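You operate a simulated robot arm through the tools that you are given. There is no shell and no other tool. Be economical: measure what you need, move in short steps, check, and stop when the job is done.

You run a simulated robot arm. Do the job below in one go: nothing can be reset, and whatever is moved stays where it is left.

## Task
Press the potato half into curried flour: one blue scoop and 3 shakes of curry.
Fine: flour and curry into the coating tray first; scoop and shaker back, bin lid shut. Set down upright: curry shaker.

The check looks at the end state, three seconds after you hand in, the way a careful person would. Anything else that was tipped, shoved, dropped, spilled or broken makes it a failure. A push-on lid holds only when it is set on centred and level and pressed home; a screw cap is set on level and turned clockwise until tight.

## Robot
A 7-joint arm with a two-finger parallel gripper, fixed in place. Base frame: the origin is at the foot of the arm, x ahead of it, y to its left, z up; the work surface is at about z = 0. Units: mm, rad, N and s.
With the tool pointing down near the work surface it reaches from about 240 to 620 mm from the base axis. Its first joint turns from -1.152 to 1.152 rad. Payload 2.6 kg.
The TCP is the grasp point between the finger pads, 30 mm short of the fingertips. In the tool frame z runs along the fingers and y along their closing line. Largest opening 94 mm; finger width 28, thickness 10; the body of the gripper, 50 by 96 mm, starts 55 mm behind the TCP.
Orientation is that of the tool frame in the base frame, as [roll, pitch, yaw] about the fixed x, y, z axes, in that order (R = Rz(yaw) Ry(pitch) Rx(roll)). With the fingers straight down and closing along the base's y, the tool's x points along the base's -x, its y along +y and its z along -z.

## Interface
- The arm moves only by the tool step_arm. Its argument "rows" is a list of rows, each an object (a shift or turn left out is 0, a gripper value left out holds the last) with "xyz": the shift along the tool's x, y, z in mm, a list of three; "rotation": the turn, a rotation vector about the tool's x, y, z in rad, a list of three; "jaw": the opening, from 0 (shut) to 1 (fully open). In form: [{"xyz": [tx, ty, tz], "rotation": [ax, ay, az], "jaw": jaw}, ...]. A call has 1 to 8 rows; each row is the pose to reach, as a shift and turn from the pose commanded when the call began, along the tool's axes at that moment. Rows are played at 5 a second. More than 50 mm and 0.15 rad between two rows, or a gripper value outside its range, and nothing of the call is played. A pose out of reach is approached as far as the arm can. The call stops where the force on the tool passes 90 N (or 10 N more than at its start, if that is more) or the arm is blocked; 0.2 s more then pass. The fingers move at their own pace (about 72 mm/s each) and stop on an object; they squeeze with about 38 N. The grip force told is the motor's: it shows also when the fingers shut on nothing. Time passes only in rows, and 0.2 s behind the last, so rows that repeat a pose let the fingers close. It gives the time, the measured TCP pose, the force on the tool (base axes), the opening and the grip force at its end, in the units of the frame above (readings bear some noise), with the torque about the TCP (base axes, N m) and any sound that the robot's microphone picked up.
- Cameras (640 x 400 px; columns grow to the right, rows downward): "scene" is fixed at [56.7, 459.5, 562.8]; the picture's right is [-0.46, -0.89, 0.00], its down [-0.52, 0.27, -0.81] and it looks along [0.72, -0.37, -0.59] (base axes); focal length 319 px, centre (320, 200). "wrist" rides on the gripper at [76, 14, -102] in the tool frame; the picture's right is [-0.18, 0.98, 0.00], its down [-0.75, -0.14, -0.64] and it looks along [-0.63, -0.12, 0.77] (tool axes); focal length 243 px, centre (320, 200). There is no depth. A picture from a camera that has moved, and an enlarged one, comes with that camera's place and axes in the base frame and with its lens.
- capture(camera): a new picture of that camera. The clock stands still meanwhile.
- inspect(camera, box): a new picture of the part [left, top, right, bottom] of that camera's present view, enlarged. The clock stands still meanwhile.
- finish_job(): hands the job in; it is judged then, once.

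Go step by step. Nothing tells you positions but the pictures and the camera data: compare them with the known pose of the tool, close in by small moves and look again before you grip or let go. The budget is 120 turns and 84 pictures, counting those below and the enlarged ones. Unless the task says otherwise, let go and move clear before handing in, and close with one line.

The tools are called after ">>>" by a JSON object that holds its "op" and its "data". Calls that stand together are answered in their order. step_arm: Moves the arm, as the interface text tells. Its arguments: {"type":"object","properties":{"rows":{"type":"array","items":{"type":"object","properties":{"xyz":{"type":"array","items":{"type":"number"}},"rotation":{"type":"array","items":{"type":"number"}},"jaw":{"type":"number"}}}}},"required":["rows"]} The other tools are called the same way: capture (camera) takes a picture; inspect (camera, box) takes an enlarged picture of a part of a camera's view; finish_job () hands the job in.

At the start:

```text
clock: 0.0
eef_pos: [228.6, 239.3, 366.4]
orientation: [-3.142, 0.0, 3.142]
wrist_force: [-0.2, -0.5, -0.1]
wrist_torque: [-0.03, -0.02, 0.01]
finger_gap: 93.8
finger_force: 0.2
```

scene: 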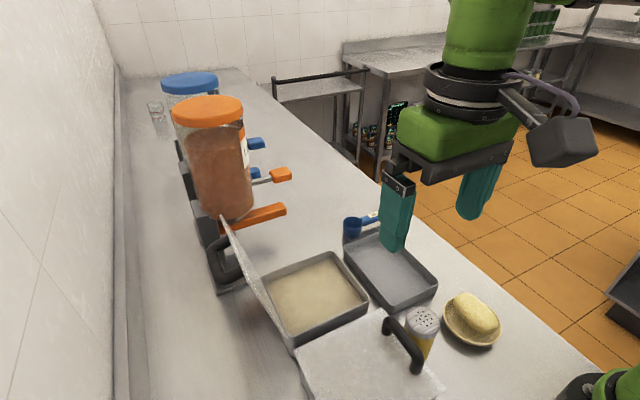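
wrist: 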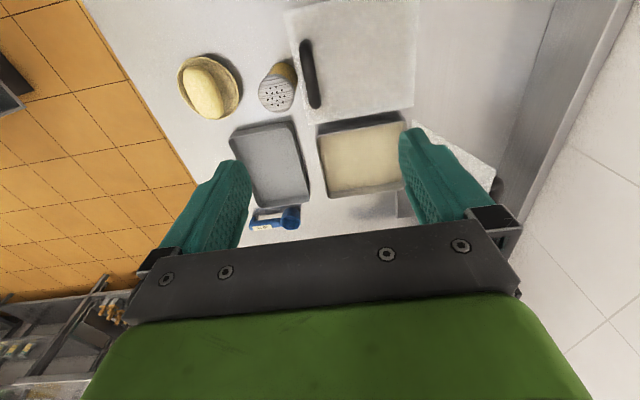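

I'll start by looking more closely at the workspace, to identify the bin, tray, scoop, shaker and potato.

>>> {"op": "inspect", "data": {"camera": "scene", "box": [200, 190, 520, 400]}}

>>> {"op": "inspect", "data": {"camera": "scene", "box": [130, 60, 320, 300]}}

>>> {"op": "inspect", "data": {"camera": "wrist", "box": [150, 0, 530, 240]}}

```text
1.90 times, centred on (360, 295) of scene
camera zoom: at [56.7, 459.5, 562.8], right [-0.46, -0.89, 0.0], down [-0.52, 0.27, -0.81], along [0.72, -0.37, -0.59], focal length 607 px, centre (244, 19)
```

zoom: 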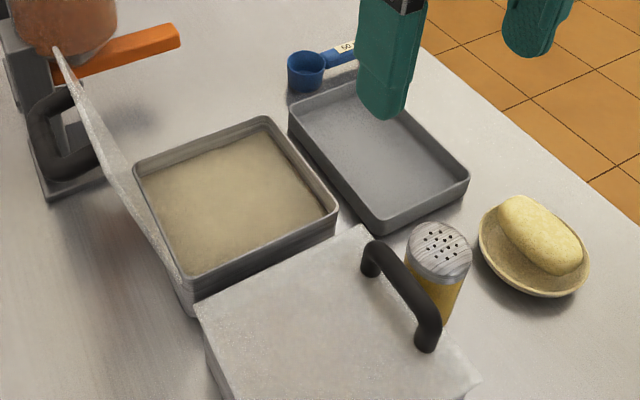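

```text
1.67 times, centred on (225, 180) of scene
camera zoom: at [56.7, 459.5, 562.8], right [-0.46, -0.89, 0.0], down [-0.52, 0.27, -0.81], along [0.72, -0.37, -0.59], focal length 531 px, centre (478, 233)
```

zoom: 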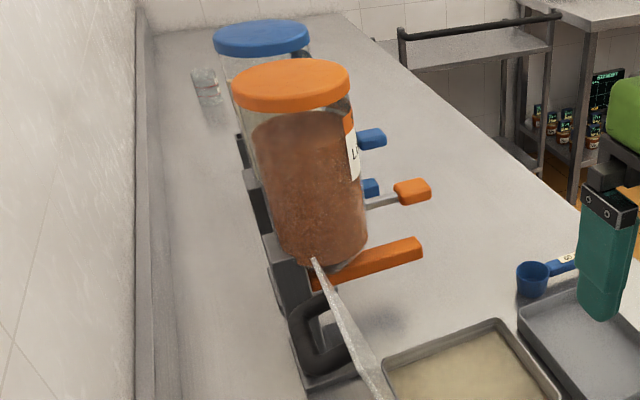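

```text
1.67 times, centred on (340, 120) of wrist
camera zoom: at [153.0, 253.6, 467.2], right [0.18, 0.98, 0.0], down [0.75, -0.14, 0.64], along [0.63, -0.12, -0.77], focal length 404 px, centre (287, 333)
```

zoom: 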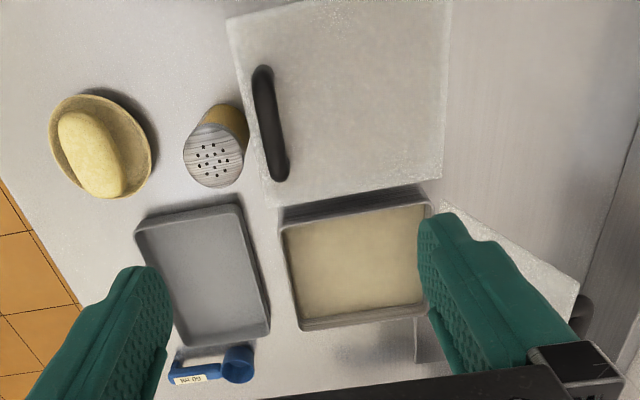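

Two matching bins stand on the left: one open and filled, one closed. The grey coating tray is at about x 320–510, y 35–165, the blue scoop near (565, 60), the shaker near (254, 168) and the potato near (237, 38). I'll move over to look at the scoop and potato area.

>>> {"op": "step_arm", "data": {"rows": [{"xyz": [-20, -32, 20]}, {"xyz": [-45, -64, 40]}, {"xyz": [-70, -96, 60]}, {"xyz": [-95, -128, 80]}, {"xyz": [-120, -160, 100]}, {"xyz": [-150, -189, 116]}]}}

>>> {"op": "capture", "data": {"camera": "wrist"}}

>>> {"op": "capture", "data": {"camera": "scene"}}

```text
clock: 1.4
eef_pos: [377.7, 55.0, 252.5]
orientation: [-3.141, -0.001, -3.14]
wrist_force: [-0.6, -0.1, -0.5]
wrist_torque: [0.03, 0.0, 0.05]
finger_gap: 93.9
finger_force: 0.1
```

```text
78 pictures are left
camera wrist: at [302.1, 67.8, 353.8], right [0.18, 0.98, 0.0], down [0.75, -0.14, 0.64], along [0.63, -0.12, -0.77], focal length 243 px, centre (320, 200)
```

wrist: 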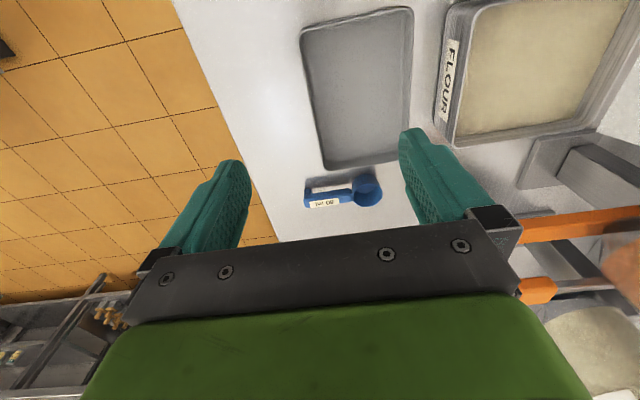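

```text
77 pictures are left
```

scene: 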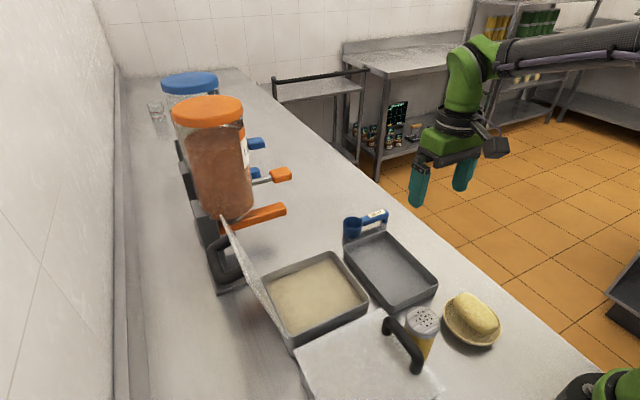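

The open bin is labelled FLOUR, which settles which one to use. Next I'll zoom in on the scoop.

>>> {"op": "inspect", "data": {"camera": "wrist", "box": [270, 150, 410, 238]}}

>>> {"op": "inspect", "data": {"camera": "scene", "box": [330, 190, 430, 253]}}

>>> {"op": "inspect", "data": {"camera": "scene", "box": [390, 270, 530, 358]}}

```text
4.55 times, centred on (340, 194) of wrist
camera zoom: at [302.1, 67.8, 353.8], right [0.18, 0.98, 0.0], down [0.75, -0.14, 0.64], along [0.63, -0.12, -0.77], focal length 1103 px, centre (229, 227)
```

zoom: 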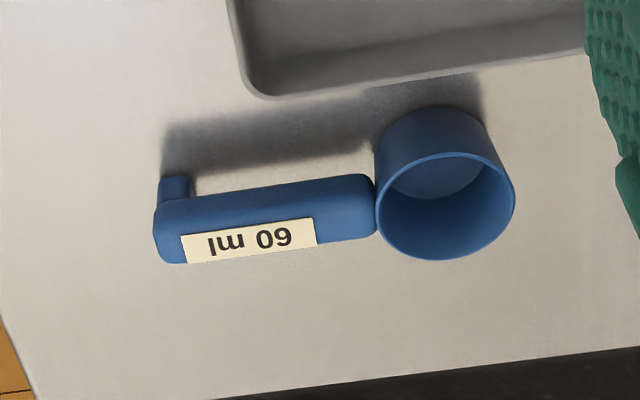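

```text
6.35 times, centred on (380, 222) of scene
camera zoom: at [56.6, 459.5, 562.8], right [-0.46, -0.89, 0.0], down [-0.52, 0.27, -0.81], along [0.72, -0.37, -0.59], focal length 2023 px, centre (-61, 64)
```

zoom: 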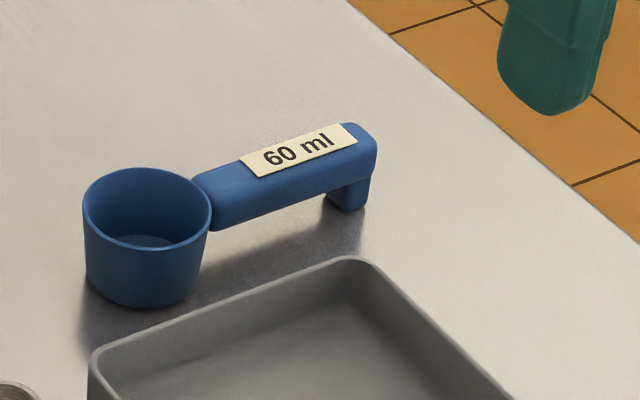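

```text
4.55 times, centred on (460, 314) of scene
camera zoom: at [56.6, 459.5, 562.8], right [-0.46, -0.89, 0.0], down [-0.52, 0.27, -0.81], along [0.72, -0.37, -0.59], focal length 1448 px, centre (-316, -318)
```

zoom: 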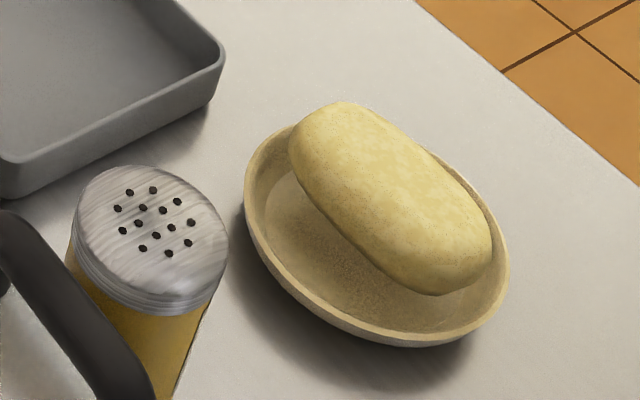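

The scoop is a 60 ml cup with its rim at about (568, 98, 37). The handle runs along -y at x≈561, and I plan to grip it with the tool tilted so the fingers point toward +y and down. First I'll turn the wrist a quarter turn.

>>> {"op": "step_arm", "data": {"rows": [{"xyz": [-10, -10, 0], "rotation": [0, 0, -0.14]}, {"xyz": [-20, -20, 0], "rotation": [0, 0, -0.28]}, {"xyz": [-30, -30, 0], "rotation": [0, 0, -0.42]}, {"xyz": [-40, -40, 0], "rotation": [0, 0, -0.56]}, {"xyz": [-50, -50, 0], "rotation": [0, 0, -0.7]}, {"xyz": [-60, -60, 0], "rotation": [0, 0, -0.84]}, {"xyz": [-70, -70, 0], "rotation": [0, 0, -0.98]}, {"xyz": [-80, -80, 0], "rotation": [0, 0, -1.12]}]}}

>>> {"op": "step_arm", "data": {"rows": [{"rotation": [0, 0, -0.14]}, {"rotation": [0, 0, -0.28]}, {"rotation": [0, 0, -0.4]}]}}

```text
clock: 3.2
eef_pos: [458.7, -27.6, 249.4]
orientation: [3.141, 0.0, -2.018]
wrist_force: [-0.1, -0.5, 0.0]
wrist_torque: [-0.03, -0.02, -0.03]
finger_gap: 94.0
finger_force: 0.1
```

```text
clock: 4.0
eef_pos: [458.7, -29.6, 248.7]
orientation: [-3.141, -0.001, -1.622]
wrist_force: [0.4, -0.4, 0.2]
wrist_torque: [-0.01, -0.02, 0.03]
finger_gap: 93.9
finger_force: 0.0
```

Yaw now lines up with the handle. Next I tilt 45° and close in to a point above the handle.

>>> {"op": "step_arm", "data": {"rows": [{"xyz": [0, -16, 18], "rotation": [0, -0.13, 0]}, {"xyz": [0, -32, 36], "rotation": [0, -0.26, 0]}, {"xyz": [0, -48, 54], "rotation": [0, -0.39, 0]}, {"xyz": [0, -64, 72], "rotation": [0, -0.52, 0]}, {"xyz": [0, -80, 90], "rotation": [0, -0.65, 0]}, {"xyz": [0, -97, 110], "rotation": [0, -0.785, 0]}, {"xyz": [0, -97, 120], "rotation": [0, -0.785, 0]}]}}

>>> {"op": "capture", "data": {"camera": "wrist"}}

>>> {"op": "capture", "data": {"camera": "scene"}}

```text
clock: 5.6
eef_pos: [555.3, -34.4, 130.3]
orientation: [-3.14, 0.787, -1.617]
wrist_force: [-0.6, 0.4, -1.0]
wrist_torque: [-0.01, -0.03, -0.03]
finger_gap: 94.1
finger_force: 0.0
```

```text
73 pictures are left
camera wrist: at [535.9, -160.4, 147.8], right [-0.98, 0.18, 0.13], down [0.14, 0.07, 0.99], along [0.17, 0.98, -0.09], focal length 243 px, centre (320, 200)
```

wrist: 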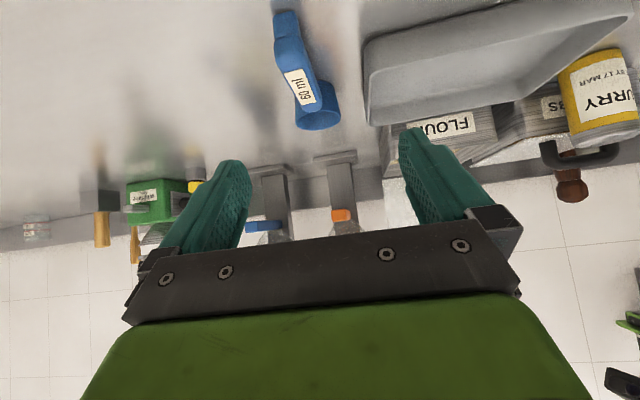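

```text
72 pictures are left
```

scene: 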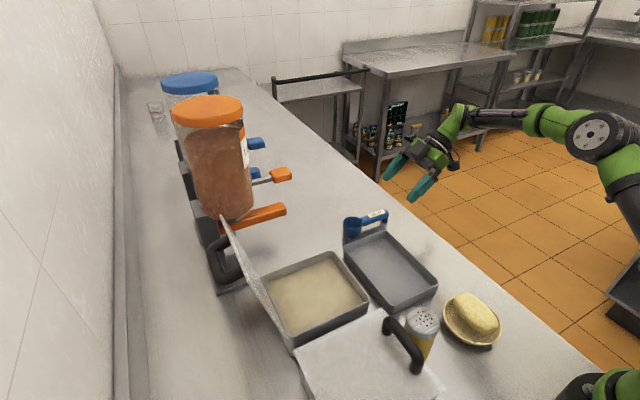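

>>> {"op": "step_arm", "data": {"rows": [{"xyz": [7, -6, 25]}, {"xyz": [14.5, -12, 49]}]}}

>>> {"op": "inspect", "data": {"camera": "wrist", "box": [160, 0, 480, 200]}}

>>> {"op": "inspect", "data": {"camera": "scene", "box": [330, 160, 450, 235]}}

```text
clock: 6.2
eef_pos: [571.6, -10.9, 85.6]
orientation: [-3.141, 0.785, -1.622]
wrist_force: [0.2, 0.0, 0.2]
wrist_torque: [0.03, -0.03, -0.03]
finger_gap: 93.8
finger_force: 0.0
```

```text
2.00 times, centred on (320, 100) of wrist
camera zoom: at [551.4, -136.9, 103.5], right [-0.98, 0.18, 0.13], down [0.14, 0.07, 0.99], along [0.17, 0.98, -0.1], focal length 485 px, centre (320, 400)
```

zoom: 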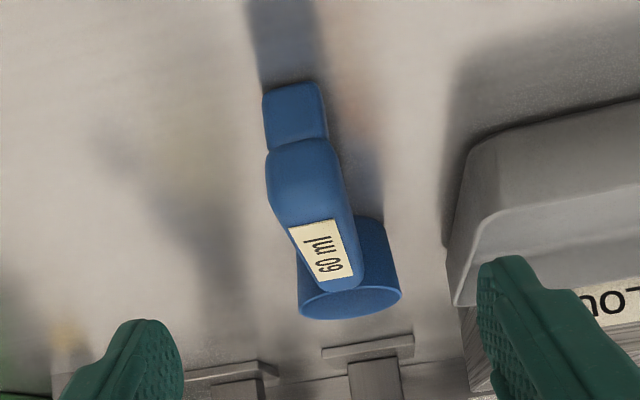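

```text
5.33 times, centred on (390, 198) of scene
camera zoom: at [56.7, 459.5, 562.8], right [-0.46, -0.89, 0.0], down [-0.52, 0.27, -0.81], along [0.72, -0.37, -0.59], focal length 1699 px, centre (-53, 213)
```

zoom: 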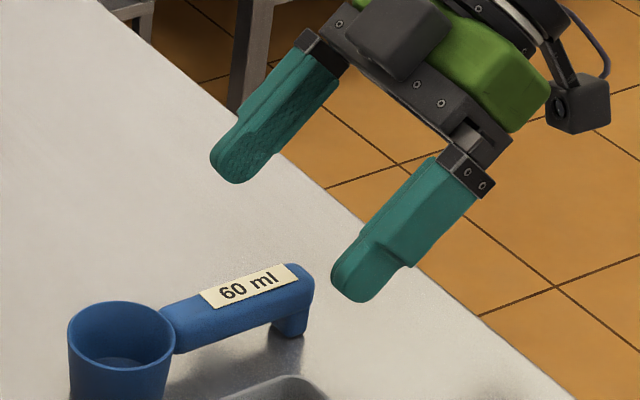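

The scoop is centred at x≈571. I'll narrow the jaws so they clear the tray, then descend to the handle.

>>> {"op": "step_arm", "data": {"rows": [{"xyz": [0, 0, 0], "jaw": 0.55}, {"xyz": [3, 0, 15], "jaw": 0.55}, {"xyz": [7, 0, 30]}, {"xyz": [10, 0, 45]}, {"xyz": [11.8, 0, 55]}, {"xyz": [11.8, 0, 55]}]}}

>>> {"op": "inspect", "data": {"camera": "wrist", "box": [160, 0, 480, 200]}}

>>> {"op": "inspect", "data": {"camera": "scene", "box": [330, 175, 450, 250]}}

```text
clock: 7.6
eef_pos: [571.4, 20.6, 38.8]
orientation: [3.141, 0.786, -1.621]
wrist_force: [0.5, 0.6, -0.1]
wrist_torque: [0.0, 0.01, -0.01]
finger_gap: 51.8
finger_force: 0.0
```

```text
2.00 times, centred on (320, 100) of wrist
camera zoom: at [551.0, -105.4, 55.5], right [-0.98, 0.18, 0.13], down [0.14, 0.07, 0.99], along [0.17, 0.98, -0.1], focal length 485 px, centre (320, 400)
```

zoom: 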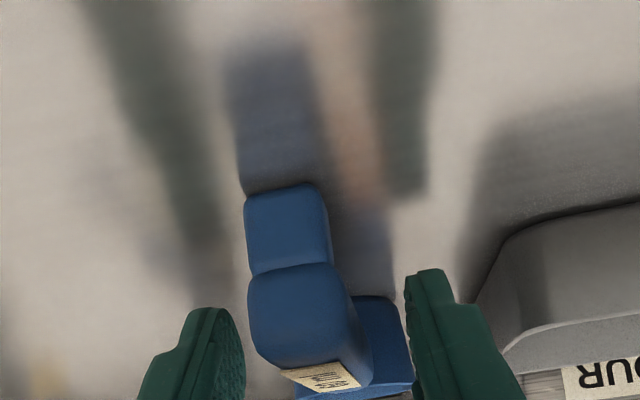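

```text
5.33 times, centred on (390, 212) of scene
camera zoom: at [56.7, 459.5, 562.8], right [-0.46, -0.89, 0.0], down [-0.52, 0.27, -0.81], along [0.72, -0.37, -0.59], focal length 1699 px, centre (-53, 133)
```

zoom: 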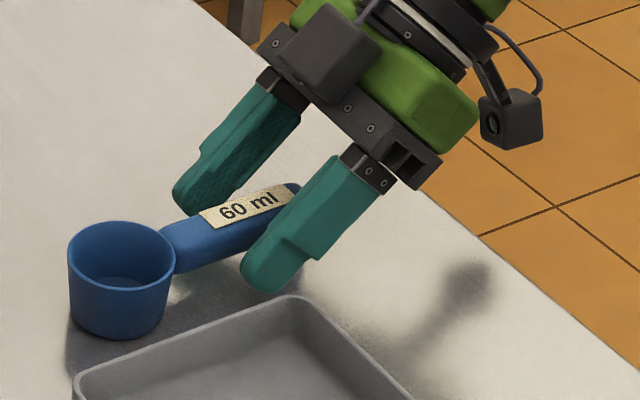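

The handle is between the fingers, so I'm closing the grip.

>>> {"op": "step_arm", "data": {"rows": [{"jaw": 0.4}, {"jaw": 0.0}, {"jaw": 0.0}, {"jaw": 0.0}]}}

>>> {"op": "inspect", "data": {"camera": "scene", "box": [330, 175, 450, 250]}}

```text
clock: 8.6
eef_pos: [570.9, 20.3, 39.4]
orientation: [-3.141, 0.787, -1.621]
wrist_force: [-0.8, -0.2, 1.4]
wrist_torque: [0.05, -0.01, 0.03]
finger_gap: 25.3
finger_force: 37.7
```

```text
5.33 times, centred on (390, 212) of scene
camera zoom: at [56.7, 459.5, 562.8], right [-0.46, -0.89, 0.0], down [-0.52, 0.27, -0.81], along [0.72, -0.37, -0.59], focal length 1699 px, centre (-53, 133)
```

zoom: 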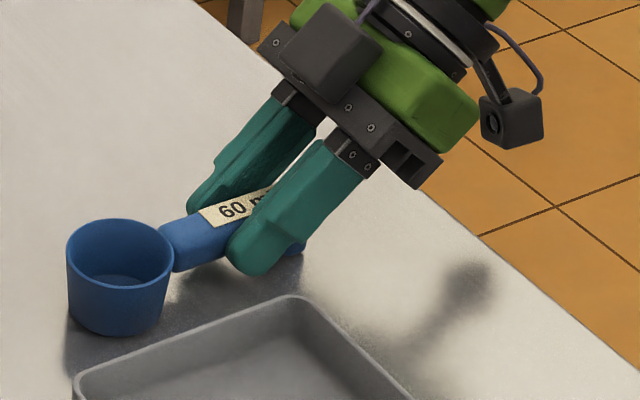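

I have a firm grip on the handle (25 mm wide). I'll lift it and carry it above the flour bin.

>>> {"op": "step_arm", "data": {"rows": [{"xyz": [-20, 0, -20]}, {"xyz": [-50, 0, -50]}, {"xyz": [-80, 0, -80]}, {"xyz": [-113, 0, -113]}]}}

>>> {"op": "step_arm", "data": {"rows": [{"xyz": [-20, 35, 20]}, {"xyz": [-40, 70, 40]}, {"xyz": [-60, 105, 60]}, {"xyz": [-80, 140, 80]}, {"xyz": [-100, 175, 100]}]}}

>>> {"op": "capture", "data": {"camera": "wrist"}}

>>> {"op": "capture", "data": {"camera": "scene"}}

```text
clock: 9.6
eef_pos: [571.0, 20.3, 197.2]
orientation: [3.139, 0.787, -1.623]
wrist_force: [0.4, 0.2, -0.2]
wrist_torque: [0.0, 0.03, 0.0]
finger_gap: 0.0
finger_force: 32.9
```

```text
clock: 10.8
eef_pos: [403.7, 170.5, 196.3]
orientation: [-3.141, 0.784, -1.622]
wrist_force: [0.4, 0.6, -0.5]
wrist_torque: [0.04, 0.0, -0.01]
finger_gap: 0.0
finger_force: 32.8
```

```text
66 pictures are left
camera wrist: at [384.4, 44.6, 215.5], right [-0.97, 0.18, 0.13], down [0.14, 0.07, 0.99], along [0.17, 0.98, -0.1], focal length 243 px, centre (320, 200)
```

wrist: 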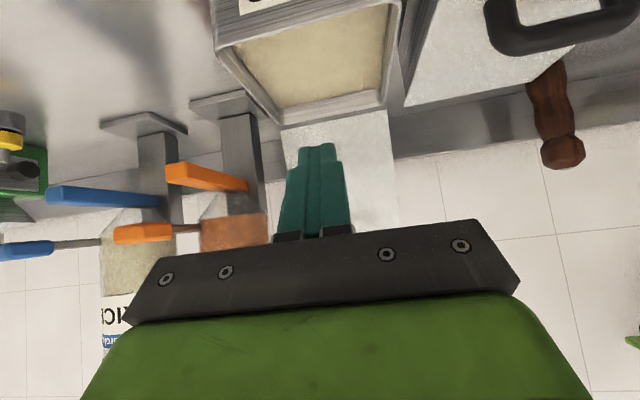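

```text
65 pictures are left
```

scene: 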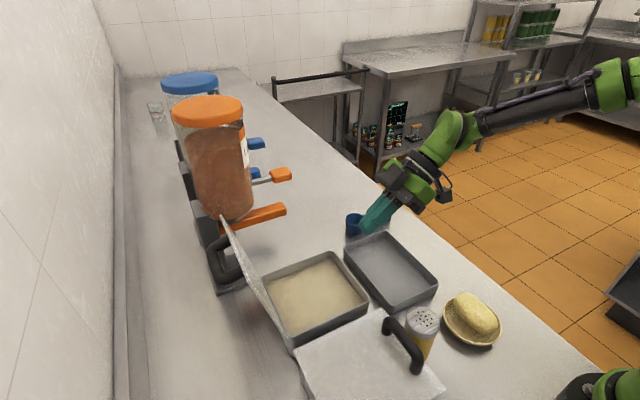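

The grip slipped off during the lift (finger gap 0). I'll check how the scoop is lying.

>>> {"op": "inspect", "data": {"camera": "scene", "box": [330, 175, 450, 250]}}

>>> {"op": "step_arm", "data": {"rows": [{"xyz": [20, -35, -20]}, {"xyz": [40, -70, -40]}, {"xyz": [60, -105, -60], "jaw": 0.55}, {"xyz": [80, -140, -80]}, {"xyz": [100, -175, -100]}]}}

>>> {"op": "capture", "data": {"camera": "wrist"}}

>>> {"op": "inspect", "data": {"camera": "scene", "box": [330, 175, 450, 250]}}

```text
5.33 times, centred on (390, 212) of scene
camera zoom: at [56.7, 459.5, 562.8], right [-0.46, -0.89, 0.0], down [-0.52, 0.27, -0.81], along [0.72, -0.37, -0.59], focal length 1699 px, centre (-53, 133)
```

zoom: 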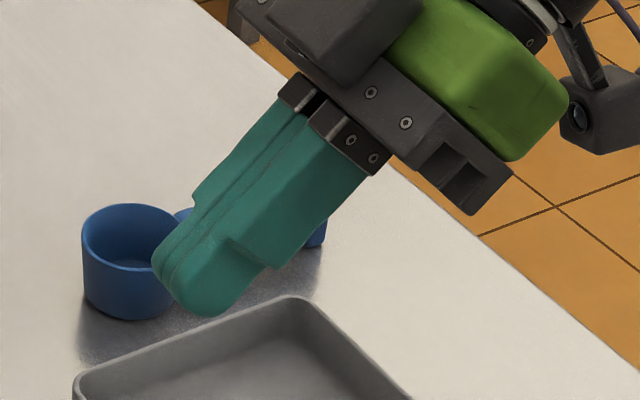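

```text
clock: 12.0
eef_pos: [568.3, 17.7, 197.6]
orientation: [3.139, 0.784, -1.621]
wrist_force: [0.1, -0.8, 0.0]
wrist_torque: [0.0, 0.0, 0.0]
finger_gap: 51.9
finger_force: 0.1
```

```text
63 pictures are left
camera wrist: at [549.3, -108.1, 214.7], right [-0.98, 0.18, 0.13], down [0.15, 0.07, 0.99], along [0.17, 0.98, -0.1], focal length 243 px, centre (320, 200)
```

wrist: 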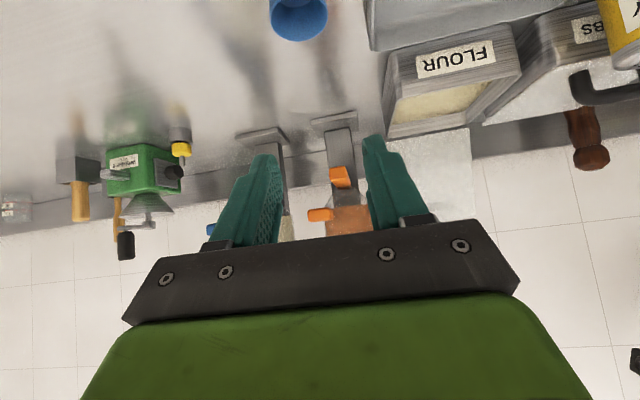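

```text
5.33 times, centred on (390, 212) of scene
camera zoom: at [56.6, 459.5, 562.8], right [-0.46, -0.89, 0.0], down [-0.52, 0.27, -0.81], along [0.72, -0.37, -0.59], focal length 1699 px, centre (-53, 133)
```

zoom: 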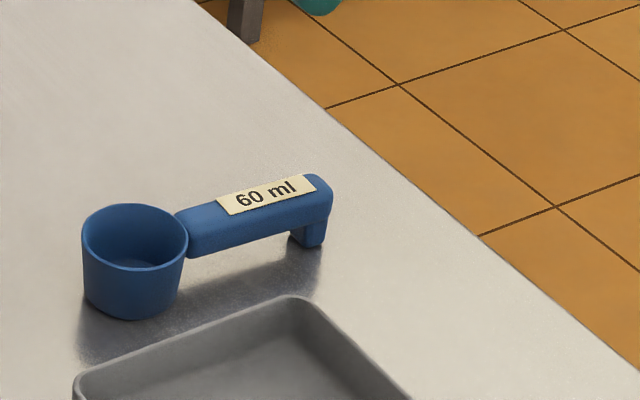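

The scoop is still upright, moved slightly to about (581, 88). I'll re-approach, align the yaw, and grip lower and more carefully.

>>> {"op": "step_arm", "data": {"rows": [{"xyz": [32, -5, 25], "rotation": [-0.018, 0, -0.018]}, {"xyz": [64, -9, 50], "rotation": [-0.035, 0, -0.035]}, {"xyz": [96.6, -13.4, 76], "rotation": [-0.035, 0, -0.035]}, {"xyz": [96.6, -13.4, 76], "rotation": [-0.035, 0, -0.035]}]}}

>>> {"op": "inspect", "data": {"camera": "wrist", "box": [160, 0, 480, 200]}}

```text
clock: 13.0
eef_pos: [583.3, 5.6, 75.2]
orientation: [3.141, 0.785, -1.57]
wrist_force: [-0.3, 0.0, 0.1]
wrist_torque: [0.01, -0.02, 0.01]
finger_gap: 51.6
finger_force: 0.1
```

```text
2.00 times, centred on (320, 100) of wrist
camera zoom: at [569.6, -121.6, 92.7], right [-0.98, 0.13, 0.13], down [0.14, 0.08, 0.99], along [0.12, 0.99, -0.1], focal length 485 px, centre (320, 400)
```

zoom: 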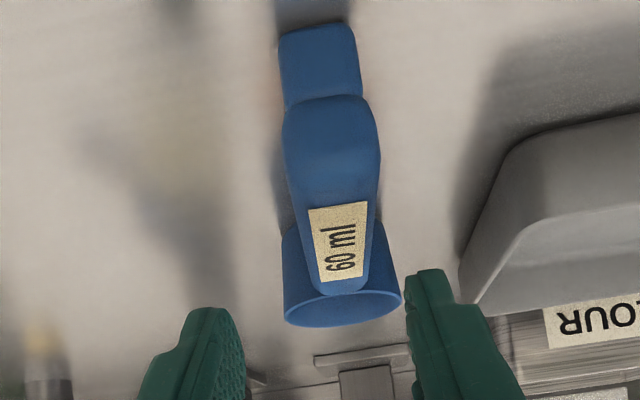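

>>> {"op": "step_arm", "data": {"rows": [{"xyz": [5, 8.5, 10]}, {"xyz": [13, 8.5, 25]}, {"xyz": [20, 8.5, 38]}, {"xyz": [22.5, 8.5, 39.5]}, {"xyz": [22.5, 8.5, 39.5]}]}}

>>> {"op": "inspect", "data": {"camera": "wrist", "box": [160, 0, 480, 200]}}

```text
clock: 14.2
eef_pos: [575.6, 16.0, 31.3]
orientation: [-3.141, 0.785, -1.571]
wrist_force: [0.1, 0.6, 2.7]
wrist_torque: [0.0, 0.07, -0.02]
finger_gap: 51.9
finger_force: 0.9
```

```text
2.00 times, centred on (320, 100) of wrist
camera zoom: at [561.7, -111.5, 48.7], right [-0.98, 0.13, 0.13], down [0.14, 0.08, 0.99], along [0.12, 0.99, -0.1], focal length 485 px, centre (320, 400)
```

zoom: 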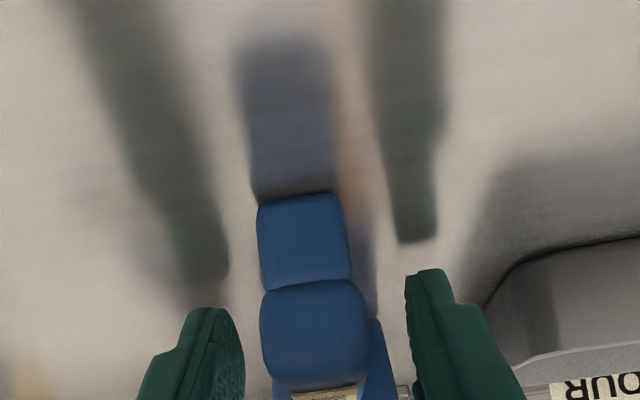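

>>> {"op": "step_arm", "data": {"rows": [{"xyz": [-1, 0, -1], "jaw": 0.4}, {"xyz": [-1, 0, -1], "jaw": 0.2}, {"xyz": [-1, 0, -1], "jaw": 0}, {"xyz": [-1, 0, -1], "jaw": 0}, {"xyz": [-1, 0, -1], "jaw": 0}]}}

>>> {"op": "step_arm", "data": {"rows": [{"xyz": [-2, 0, -2]}, {"xyz": [-4, 0, -4]}, {"xyz": [-7, 0, -7]}, {"xyz": [-10, 0, -10]}]}}

>>> {"op": "inspect", "data": {"camera": "wrist", "box": [160, 0, 480, 200]}}

>>> {"op": "inspect", "data": {"camera": "scene", "box": [330, 175, 450, 250]}}

```text
clock: 15.4
eef_pos: [575.7, 14.6, 33.5]
orientation: [3.141, 0.784, -1.571]
wrist_force: [-0.1, -1.3, -0.1]
wrist_torque: [-0.01, -0.01, 0.0]
finger_gap: 25.4
finger_force: 38.6
```

```text
clock: 16.4
eef_pos: [573.8, 17.9, 46.9]
orientation: [3.141, 0.787, -1.573]
wrist_force: [0.2, 1.0, -1.0]
wrist_torque: [-0.01, -0.03, -0.06]
finger_gap: 25.4
finger_force: 37.8
```

```text
2.00 times, centred on (320, 100) of wrist
camera zoom: at [560.1, -109.6, 64.6], right [-0.98, 0.13, 0.13], down [0.14, 0.08, 0.99], along [0.12, 0.99, -0.1], focal length 485 px, centre (320, 400)
```

zoom: 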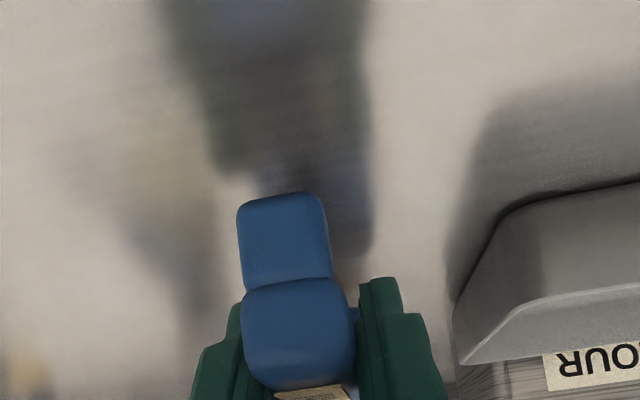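

```text
5.33 times, centred on (390, 212) of scene
camera zoom: at [56.7, 459.5, 562.8], right [-0.46, -0.89, 0.0], down [-0.52, 0.27, -0.81], along [0.72, -0.37, -0.59], focal length 1699 px, centre (-53, 133)
```

zoom: 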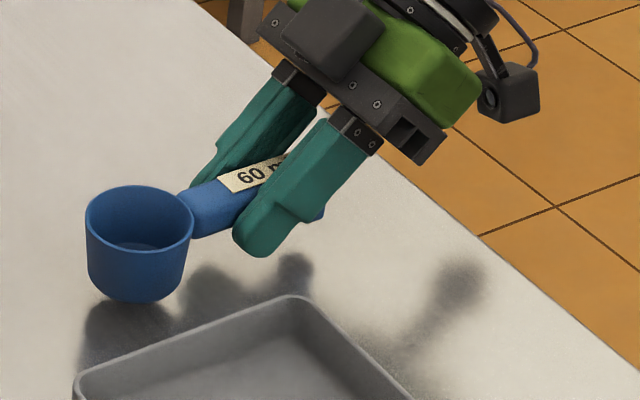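

The scoop is off the table and held. I'll carry on lifting gently.

>>> {"op": "step_arm", "data": {"rows": [{"xyz": [-8, 0, -8], "jaw": 0}, {"xyz": [-18, 0, -18]}, {"xyz": [-28, 0, -28]}, {"xyz": [-38, 0, -38]}, {"xyz": [-50, 0, -50]}, {"xyz": [-62, 0, -62]}, {"xyz": [-74, 0, -74]}, {"xyz": [-84, 0, -84]}]}}

```text
clock: 18.2
eef_pos: [573.6, 19.5, 167.5]
orientation: [3.141, 0.785, -1.571]
wrist_force: [-0.7, 0.2, -0.1]
wrist_torque: [-0.03, 0.0, -0.01]
finger_gap: 25.3
finger_force: 37.9
```

>>> {"op": "step_arm", "data": {"rows": [{"xyz": [-13, 18, 13], "jaw": 0}, {"xyz": [-28, 40, 28]}, {"xyz": [-44, 62, 44]}, {"xyz": [-60, 84, 60]}, {"xyz": [-76, 107, 76]}, {"xyz": [-92, 130, 92]}, {"xyz": [-107, 152, 107]}, {"xyz": [-120, 170, 120]}]}}

>>> {"op": "capture", "data": {"camera": "wrist"}}

>>> {"op": "inspect", "data": {"camera": "scene", "box": [180, 150, 500, 350]}}

```text
clock: 20.0
eef_pos: [406.0, 188.2, 168.7]
orientation: [-3.14, 0.785, -1.575]
wrist_force: [0.0, 0.0, 0.2]
wrist_torque: [0.0, 0.01, 0.01]
finger_gap: 25.3
finger_force: 37.8
```

```text
57 pictures are left
camera wrist: at [392.8, 61.8, 185.9], right [-0.98, 0.13, 0.13], down [0.14, 0.08, 0.99], along [0.12, 0.99, -0.1], focal length 243 px, centre (320, 200)
```

wrist: 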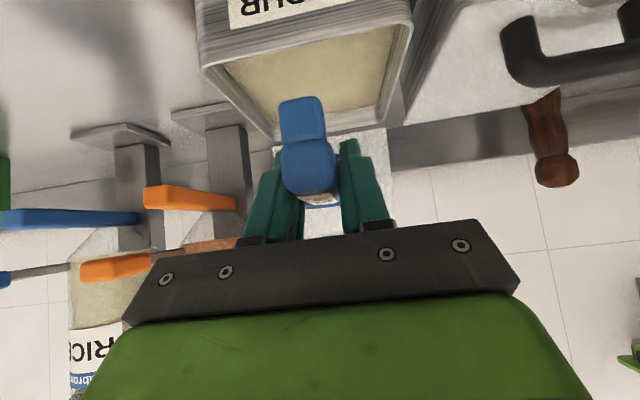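

```text
2.00 times, centred on (340, 250) of scene
camera zoom: at [56.7, 459.5, 562.8], right [-0.46, -0.89, 0.0], down [-0.52, 0.27, -0.81], along [0.72, -0.37, -0.59], focal length 637 px, centre (280, 100)
```

zoom: 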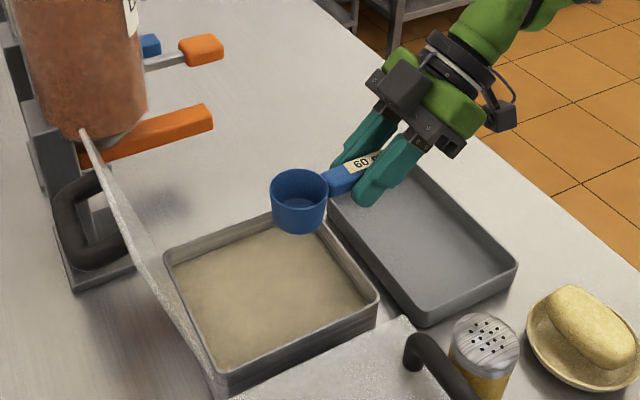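

The scoop is held well over the bin (x 338–482, y 207–370, rim z≈73, flour at about z 55). I'll tilt the cup mouth forward for the dig.

>>> {"op": "step_arm", "data": {"rows": [{"xyz": [-10, -1, 2], "rotation": [0, 0.13, 0], "jaw": 0}, {"xyz": [-20, -2, 4], "rotation": [0, 0.26, 0]}, {"xyz": [-28, -2, 6], "rotation": [0, 0.39, 0]}, {"xyz": [-37, -2, 9], "rotation": [0, 0.52, 0]}, {"xyz": [-37, -2, 9], "rotation": [0, 0.65, 0]}, {"xyz": [-37, -2, 9], "rotation": [0, 0.785, 0]}, {"xyz": [-37, -2, 9], "rotation": [0, 0.785, 0]}]}}

>>> {"op": "inspect", "data": {"camera": "scene", "box": [180, 150, 500, 350]}}

>>> {"op": "capture", "data": {"camera": "wrist"}}

```text
clock: 21.6
eef_pos: [406.3, 219.7, 185.3]
orientation: [-3.141, -0.002, -1.572]
wrist_force: [-0.1, 0.1, -0.4]
wrist_torque: [0.01, 0.02, 0.0]
finger_gap: 25.1
finger_force: 38.2
```

```text
2.00 times, centred on (340, 250) of scene
camera zoom: at [56.7, 459.5, 562.8], right [-0.46, -0.89, 0.0], down [-0.52, 0.27, -0.81], along [0.72, -0.37, -0.59], focal length 637 px, centre (280, 100)
```

zoom: 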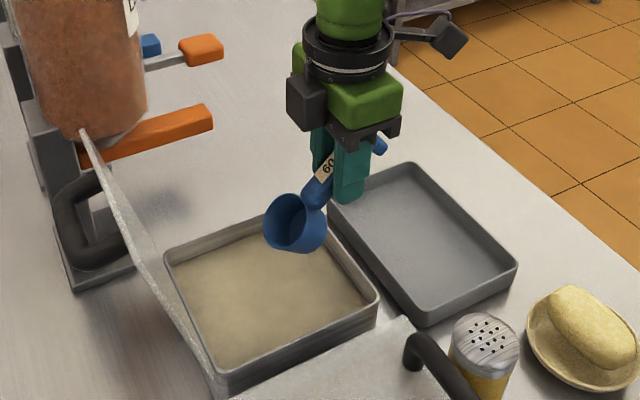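

```text
54 pictures are left
camera wrist: at [393.5, 143.6, 287.6], right [-0.98, 0.19, 0.0], down [0.14, 0.75, 0.64], along [0.12, 0.63, -0.77], focal length 243 px, centre (320, 200)
```

wrist: 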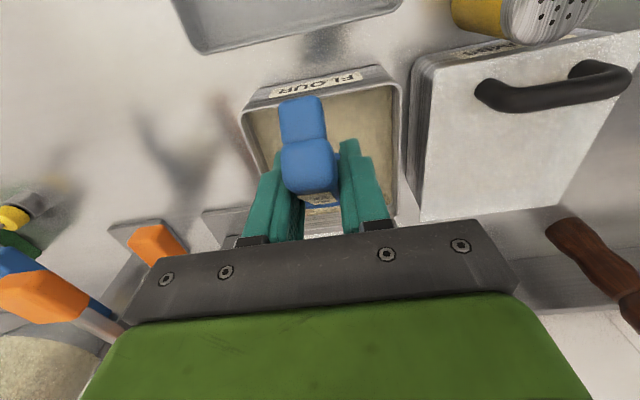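

>>> {"op": "step_arm", "data": {"rows": [{"xyz": [0, 0, 20], "jaw": 0}, {"xyz": [0, 0, 40]}, {"xyz": [0, 0, 52]}, {"xyz": [0, 0, 62]}, {"xyz": [0, 0, 70]}, {"xyz": [0, 0, 76]}]}}

>>> {"op": "inspect", "data": {"camera": "scene", "box": [180, 150, 500, 350]}}

```text
clock: 23.0
eef_pos: [406.3, 219.6, 110.2]
orientation: [-3.141, 0.0, -1.571]
wrist_force: [-0.8, 0.0, -0.9]
wrist_torque: [-0.01, 0.02, 0.02]
finger_gap: 25.2
finger_force: 37.8
```

```text
2.00 times, centred on (340, 250) of scene
camera zoom: at [56.7, 459.5, 562.8], right [-0.46, -0.89, 0.0], down [-0.52, 0.27, -0.81], along [0.72, -0.37, -0.59], focal length 637 px, centre (280, 100)
```

zoom: 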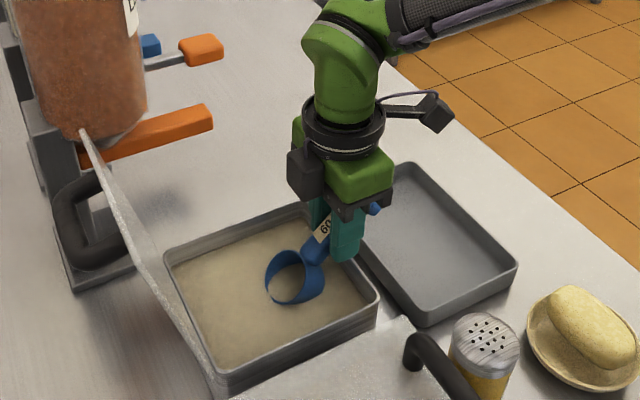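

>>> {"op": "step_arm", "data": {"rows": [{"xyz": [-14.4, 0, 3], "jaw": 0}, {"xyz": [-20, 0, 9.4], "rotation": [0, -0.122, 0]}, {"xyz": [-23.4, 0, 16.7], "rotation": [0, -0.244, 0]}, {"xyz": [-28.8, 0, 25.8], "rotation": [0, -0.367, 0]}, {"xyz": [-29, 0, 35], "rotation": [0, -0.489, 0]}, {"xyz": [-27.1, 0, 43], "rotation": [0, -0.611, 0]}, {"xyz": [-27.1, 0, 30], "rotation": [0, -0.65, 0]}, {"xyz": [-27.1, 0, 14], "rotation": [0, -0.7, 0]}]}}

>>> {"op": "inspect", "data": {"camera": "scene", "box": [180, 150, 500, 350]}}

```text
clock: 24.8
eef_pos: [405.2, 245.3, 94.2]
orientation: [3.139, 0.699, -1.572]
wrist_force: [0.9, -0.5, 0.0]
wrist_torque: [-0.01, 0.02, 0.04]
finger_gap: 25.3
finger_force: 38.0
```

```text
2.00 times, centred on (340, 250) of scene
camera zoom: at [56.7, 459.5, 562.8], right [-0.46, -0.89, 0.0], down [-0.52, 0.27, -0.81], along [0.72, -0.37, -0.59], focal length 637 px, centre (280, 100)
```

zoom: 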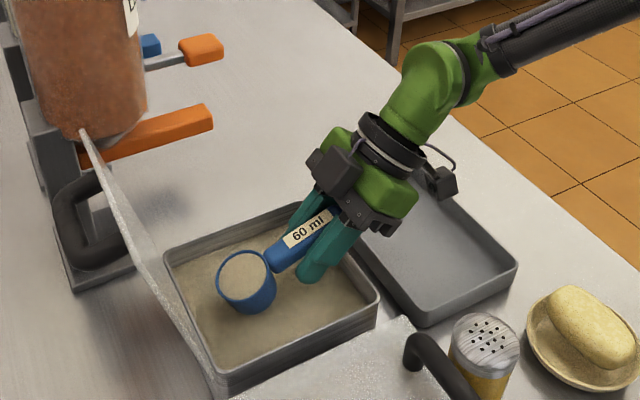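

The scoop is full and level. I'll level it fully and lift it clear.

>>> {"op": "step_arm", "data": {"rows": [{"xyz": [-7, 0, -8], "rotation": [0, -0.03, 0], "jaw": 0}, {"xyz": [-17, 0, -20], "rotation": [0, -0.06, 0]}, {"xyz": [-28, 0, -33], "rotation": [0, -0.085, 0]}, {"xyz": [-39, 0, -46], "rotation": [0, -0.085, 0]}, {"xyz": [-50, 0, -59], "rotation": [0, -0.085, 0]}, {"xyz": [-58, 0, -69], "rotation": [0, -0.085, 0]}]}}

>>> {"op": "inspect", "data": {"camera": "scene", "box": [180, 130, 500, 330]}}

```text
clock: 26.2
eef_pos: [407.4, 245.6, 185.4]
orientation: [-3.142, 0.785, -1.57]
wrist_force: [0.3, -0.4, -1.0]
wrist_torque: [0.0, -0.01, -0.01]
finger_gap: 25.3
finger_force: 38.2
```

```text
2.00 times, centred on (340, 230) of scene
camera zoom: at [56.7, 459.5, 562.8], right [-0.46, -0.89, 0.0], down [-0.52, 0.27, -0.81], along [0.72, -0.37, -0.59], focal length 637 px, centre (280, 140)
```

zoom: 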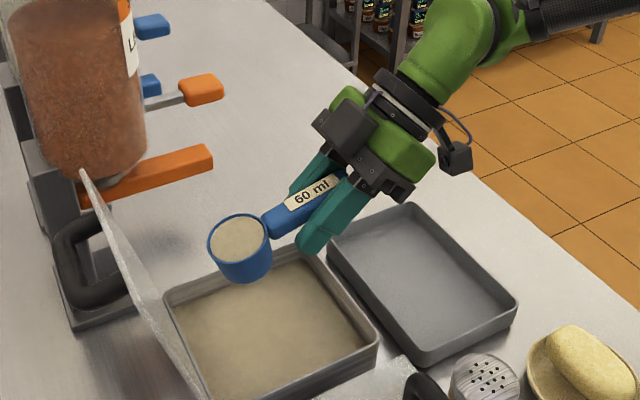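

The cup holds a level measure with nothing spilled. I'll carry it level to above the coating tray.

>>> {"op": "step_arm", "data": {"rows": [{"xyz": [12, 0, -12], "jaw": 0}, {"xyz": [32, -1, -32]}, {"xyz": [54, -2, -54]}, {"xyz": [76, -3, -76]}, {"xyz": [98, -4, -98]}, {"xyz": [120, -5, -120]}, {"xyz": [142, -6, -142]}, {"xyz": [160, -6, -160]}]}}

>>> {"op": "inspect", "data": {"camera": "scene", "box": [240, 130, 560, 330]}}

```text
clock: 28.0
eef_pos: [412.4, 18.2, 185.6]
orientation: [3.141, 0.786, -1.57]
wrist_force: [0.5, -0.5, -0.5]
wrist_torque: [-0.03, 0.02, -0.01]
finger_gap: 25.7
finger_force: 38.6
```

```text
2.00 times, centred on (400, 230) of scene
camera zoom: at [56.7, 459.5, 562.8], right [-0.46, -0.89, 0.0], down [-0.52, 0.27, -0.81], along [0.72, -0.37, -0.59], focal length 637 px, centre (160, 140)
```

zoom: 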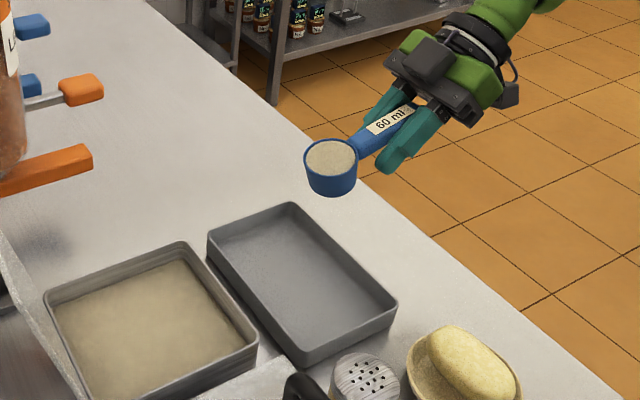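

The cup is above the tray. I'll tip it progressively while lowering, with the cup kept centred over the tray.

>>> {"op": "step_arm", "data": {"rows": [{"xyz": [5.6, 0, 0.7], "rotation": [0, 0.14, 0], "jaw": 0}, {"xyz": [5.9, 0, 7], "rotation": [0, 0.28, 0]}, {"xyz": [6.4, 0, 15.1], "rotation": [0, 0.419, 0]}, {"xyz": [5.9, 0, 24], "rotation": [0, 0.558, 0]}, {"xyz": [4, 0, 33], "rotation": [0, 0.698, 0]}, {"xyz": [2.3, 0, 43.4], "rotation": [0, 0.838, 0]}, {"xyz": [-1.2, 0, 53.1], "rotation": [0, 0.977, 0]}]}}

>>> {"op": "inspect", "data": {"camera": "scene", "box": [240, 130, 560, 330]}}

```text
clock: 29.6
eef_pos: [412.7, 59.8, 150.2]
orientation: [-3.14, -0.195, -1.572]
wrist_force: [0.1, -0.4, -0.1]
wrist_torque: [0.02, 0.02, 0.0]
finger_gap: 25.4
finger_force: 37.8
```

```text
2.00 times, centred on (400, 230) of scene
camera zoom: at [56.7, 459.4, 562.8], right [-0.46, -0.89, 0.0], down [-0.52, 0.27, -0.81], along [0.72, -0.37, -0.59], focal length 637 px, centre (160, 140)
```

zoom: 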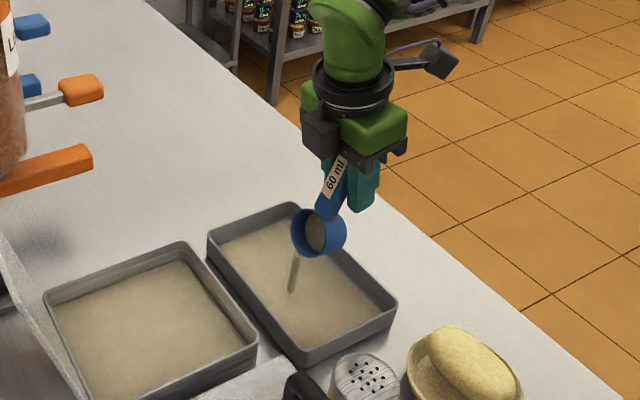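

Flour is falling neatly into the tray. I'll keep tipping until the cup is empty.

>>> {"op": "step_arm", "data": {"rows": [{"xyz": [-8.7, 0, -5.8], "rotation": [0, 0.14, 0], "jaw": 0}, {"xyz": [-18.4, 0, -9.6], "rotation": [0, 0.28, 0]}, {"xyz": [-28.4, 0, -12], "rotation": [0, 0.419, 0]}, {"xyz": [-38.9, 0, -13.1], "rotation": [0, 0.558, 0]}, {"xyz": [-49.2, 0, -12.6], "rotation": [0, 0.698, 0]}, {"xyz": [-59.3, 0, -10.5], "rotation": [0, 0.838, 0]}, {"xyz": [-69, 0, -7.5], "rotation": [0, 0.977, 0]}, {"xyz": [-69, 0, -7.5], "rotation": [0, 0.977, 0]}]}}

>>> {"op": "inspect", "data": {"camera": "scene", "box": [240, 130, 560, 330]}}

```text
clock: 31.4
eef_pos: [412.3, 129.6, 142.9]
orientation: [-3.14, -1.171, -1.572]
wrist_force: [0.7, -0.7, 0.3]
wrist_torque: [0.02, -0.01, 0.07]
finger_gap: 25.2
finger_force: 37.9
```

```text
2.00 times, centred on (400, 230) of scene
camera zoom: at [56.7, 459.5, 562.8], right [-0.46, -0.89, 0.0], down [-0.52, 0.27, -0.81], along [0.72, -0.37, -0.59], focal length 637 px, centre (160, 140)
```

zoom: 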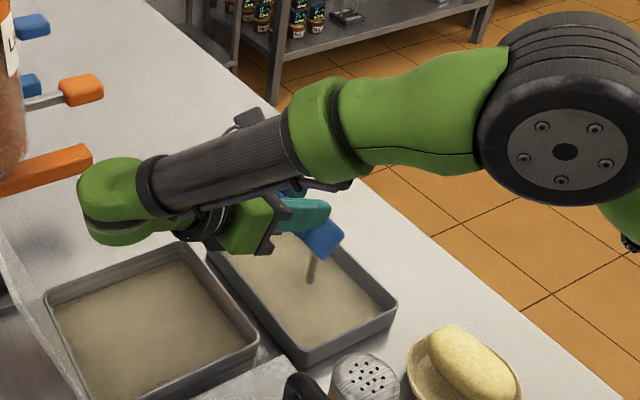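

Still pouring. I'll wait a moment at this tilt, then look again.

>>> {"op": "step_arm", "data": {"rows": [{"jaw": 0}, {"jaw": 0}, {"jaw": 0}, {"jaw": 0}, {"jaw": 0}, {"jaw": 0}, {"jaw": 0}, {"jaw": 0}]}}

>>> {"op": "inspect", "data": {"camera": "scene", "box": [340, 210, 460, 285]}}

```text
clock: 33.2
eef_pos: [412.9, 129.0, 143.7]
orientation: [3.142, -1.169, -1.57]
wrist_force: [1.4, -1.3, -0.8]
wrist_torque: [0.01, 0.01, 0.0]
finger_gap: 25.6
finger_force: 38.2
```

```text
5.33 times, centred on (400, 248) of scene
camera zoom: at [56.7, 459.5, 562.8], right [-0.46, -0.89, 0.0], down [-0.52, 0.27, -0.81], along [0.72, -0.37, -0.59], focal length 1699 px, centre (-107, -53)
```

zoom: 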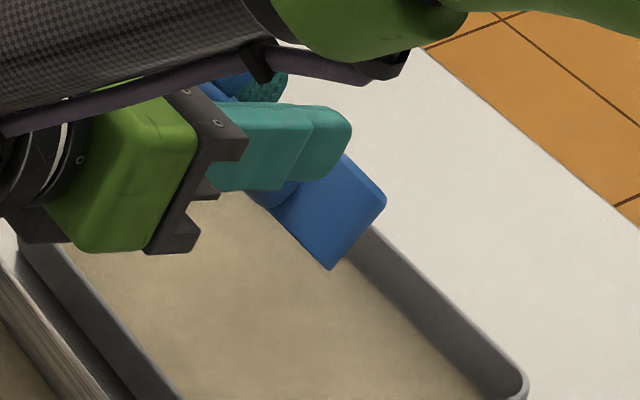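

The pour has stopped and the cup is empty. I'll tip it back up the way it came.

>>> {"op": "step_arm", "data": {"rows": [{"xyz": [9.2, 0, 6.5], "rotation": [0, -0.14, 0], "jaw": 0}, {"xyz": [21.4, 0, 12.2], "rotation": [0, -0.28, 0]}, {"xyz": [31.8, 0, 18.7], "rotation": [0, -0.419, 0]}, {"xyz": [40.3, 0, 26], "rotation": [0, -0.558, 0]}, {"xyz": [48.8, 0, 33.2], "rotation": [0, -0.698, 0]}, {"xyz": [57.3, 0, 40.5], "rotation": [0, -0.838, 0]}, {"xyz": [65.8, 0, 47.7], "rotation": [0, -0.977, 0]}]}}

>>> {"op": "step_arm", "data": {"rows": [{"xyz": [4, 0, 0], "rotation": [0, -0.14, 0]}, {"xyz": [8, 0, 0], "rotation": [0, -0.28, 0]}, {"xyz": [12, 0, 0], "rotation": [0, -0.419, 0]}, {"xyz": [16, 0, 0], "rotation": [0, -0.558, 0]}, {"xyz": [20, 0, 0], "rotation": [0, -0.698, 0]}, {"xyz": [24, 0, 0], "rotation": [0, -0.838, 0]}, {"xyz": [30, 0, 0], "rotation": [0, -0.977, 0]}]}}

>>> {"op": "inspect", "data": {"camera": "scene", "box": [240, 130, 560, 330]}}

```text
clock: 34.8
eef_pos: [413.6, 57.5, 184.4]
orientation: [3.141, -0.192, -1.573]
wrist_force: [-0.7, 0.0, -1.1]
wrist_torque: [-0.01, -0.01, 0.01]
finger_gap: 25.3
finger_force: 38.2
```

```text
clock: 36.4
eef_pos: [412.5, 27.7, 191.2]
orientation: [-3.14, 0.786, -1.57]
wrist_force: [0.1, 0.9, -0.2]
wrist_torque: [-0.04, 0.01, 0.02]
finger_gap: 25.6
finger_force: 37.8
```

```text
2.00 times, centred on (400, 230) of scene
camera zoom: at [56.7, 459.5, 562.8], right [-0.46, -0.89, 0.0], down [-0.52, 0.27, -0.81], along [0.72, -0.37, -0.59], focal length 637 px, centre (160, 140)
```

zoom: 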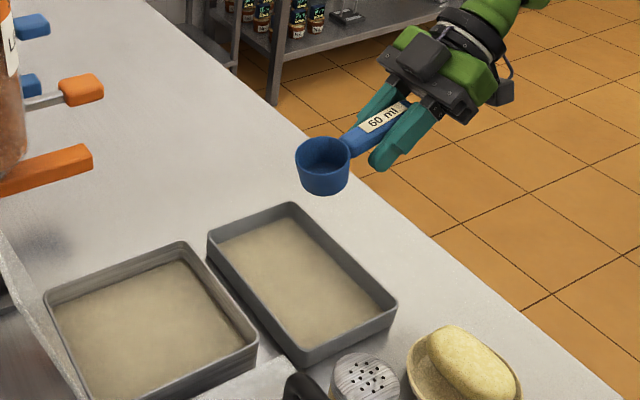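

The tray now holds an even layer of flour. I'll take the scoop back to its original place.

>>> {"op": "step_arm", "data": {"rows": [{"xyz": [0, -25, 0], "jaw": 0}, {"xyz": [0, -55, 0]}, {"xyz": [0, -85, 0]}, {"xyz": [8, -115, 8]}, {"xyz": [25, -140, 25]}, {"xyz": [45, -160, 45]}, {"xyz": [66, -160.5, 66]}, {"xyz": [84, -160.5, 84]}]}}

>>> {"op": "step_arm", "data": {"rows": [{"xyz": [8, 0, 8], "jaw": 0}, {"xyz": [14, 0, 14]}, {"xyz": [19, 0, 19]}, {"xyz": [22, 0, 22]}, {"xyz": [24, 0, 24]}]}}

>>> {"op": "inspect", "data": {"camera": "scene", "box": [330, 175, 450, 250]}}

```text
clock: 38.2
eef_pos: [570.7, 26.6, 72.2]
orientation: [3.141, 0.786, -1.57]
wrist_force: [-0.6, 0.2, -0.3]
wrist_torque: [0.0, 0.0, -0.01]
finger_gap: 25.4
finger_force: 37.5
```

```text
clock: 39.4
eef_pos: [573.3, 29.5, 39.1]
orientation: [-3.14, 0.788, -1.571]
wrist_force: [-1.2, -1.3, 6.2]
wrist_torque: [0.53, 0.04, 0.11]
finger_gap: 25.6
finger_force: 38.0
```

```text
5.33 times, centred on (390, 212) of scene
camera zoom: at [56.6, 459.5, 562.8], right [-0.46, -0.89, 0.0], down [-0.52, 0.27, -0.81], along [0.72, -0.37, -0.59], focal length 1699 px, centre (-53, 133)
```

zoom: 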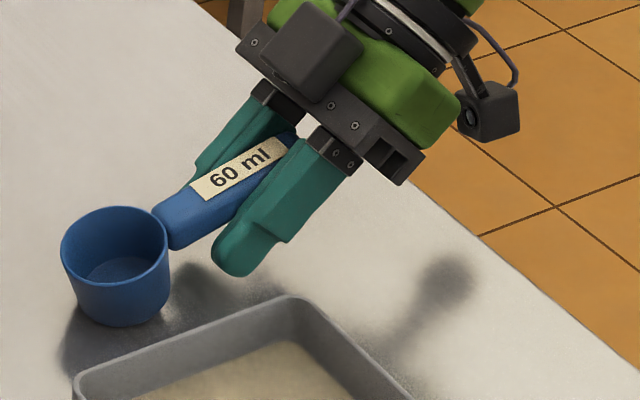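

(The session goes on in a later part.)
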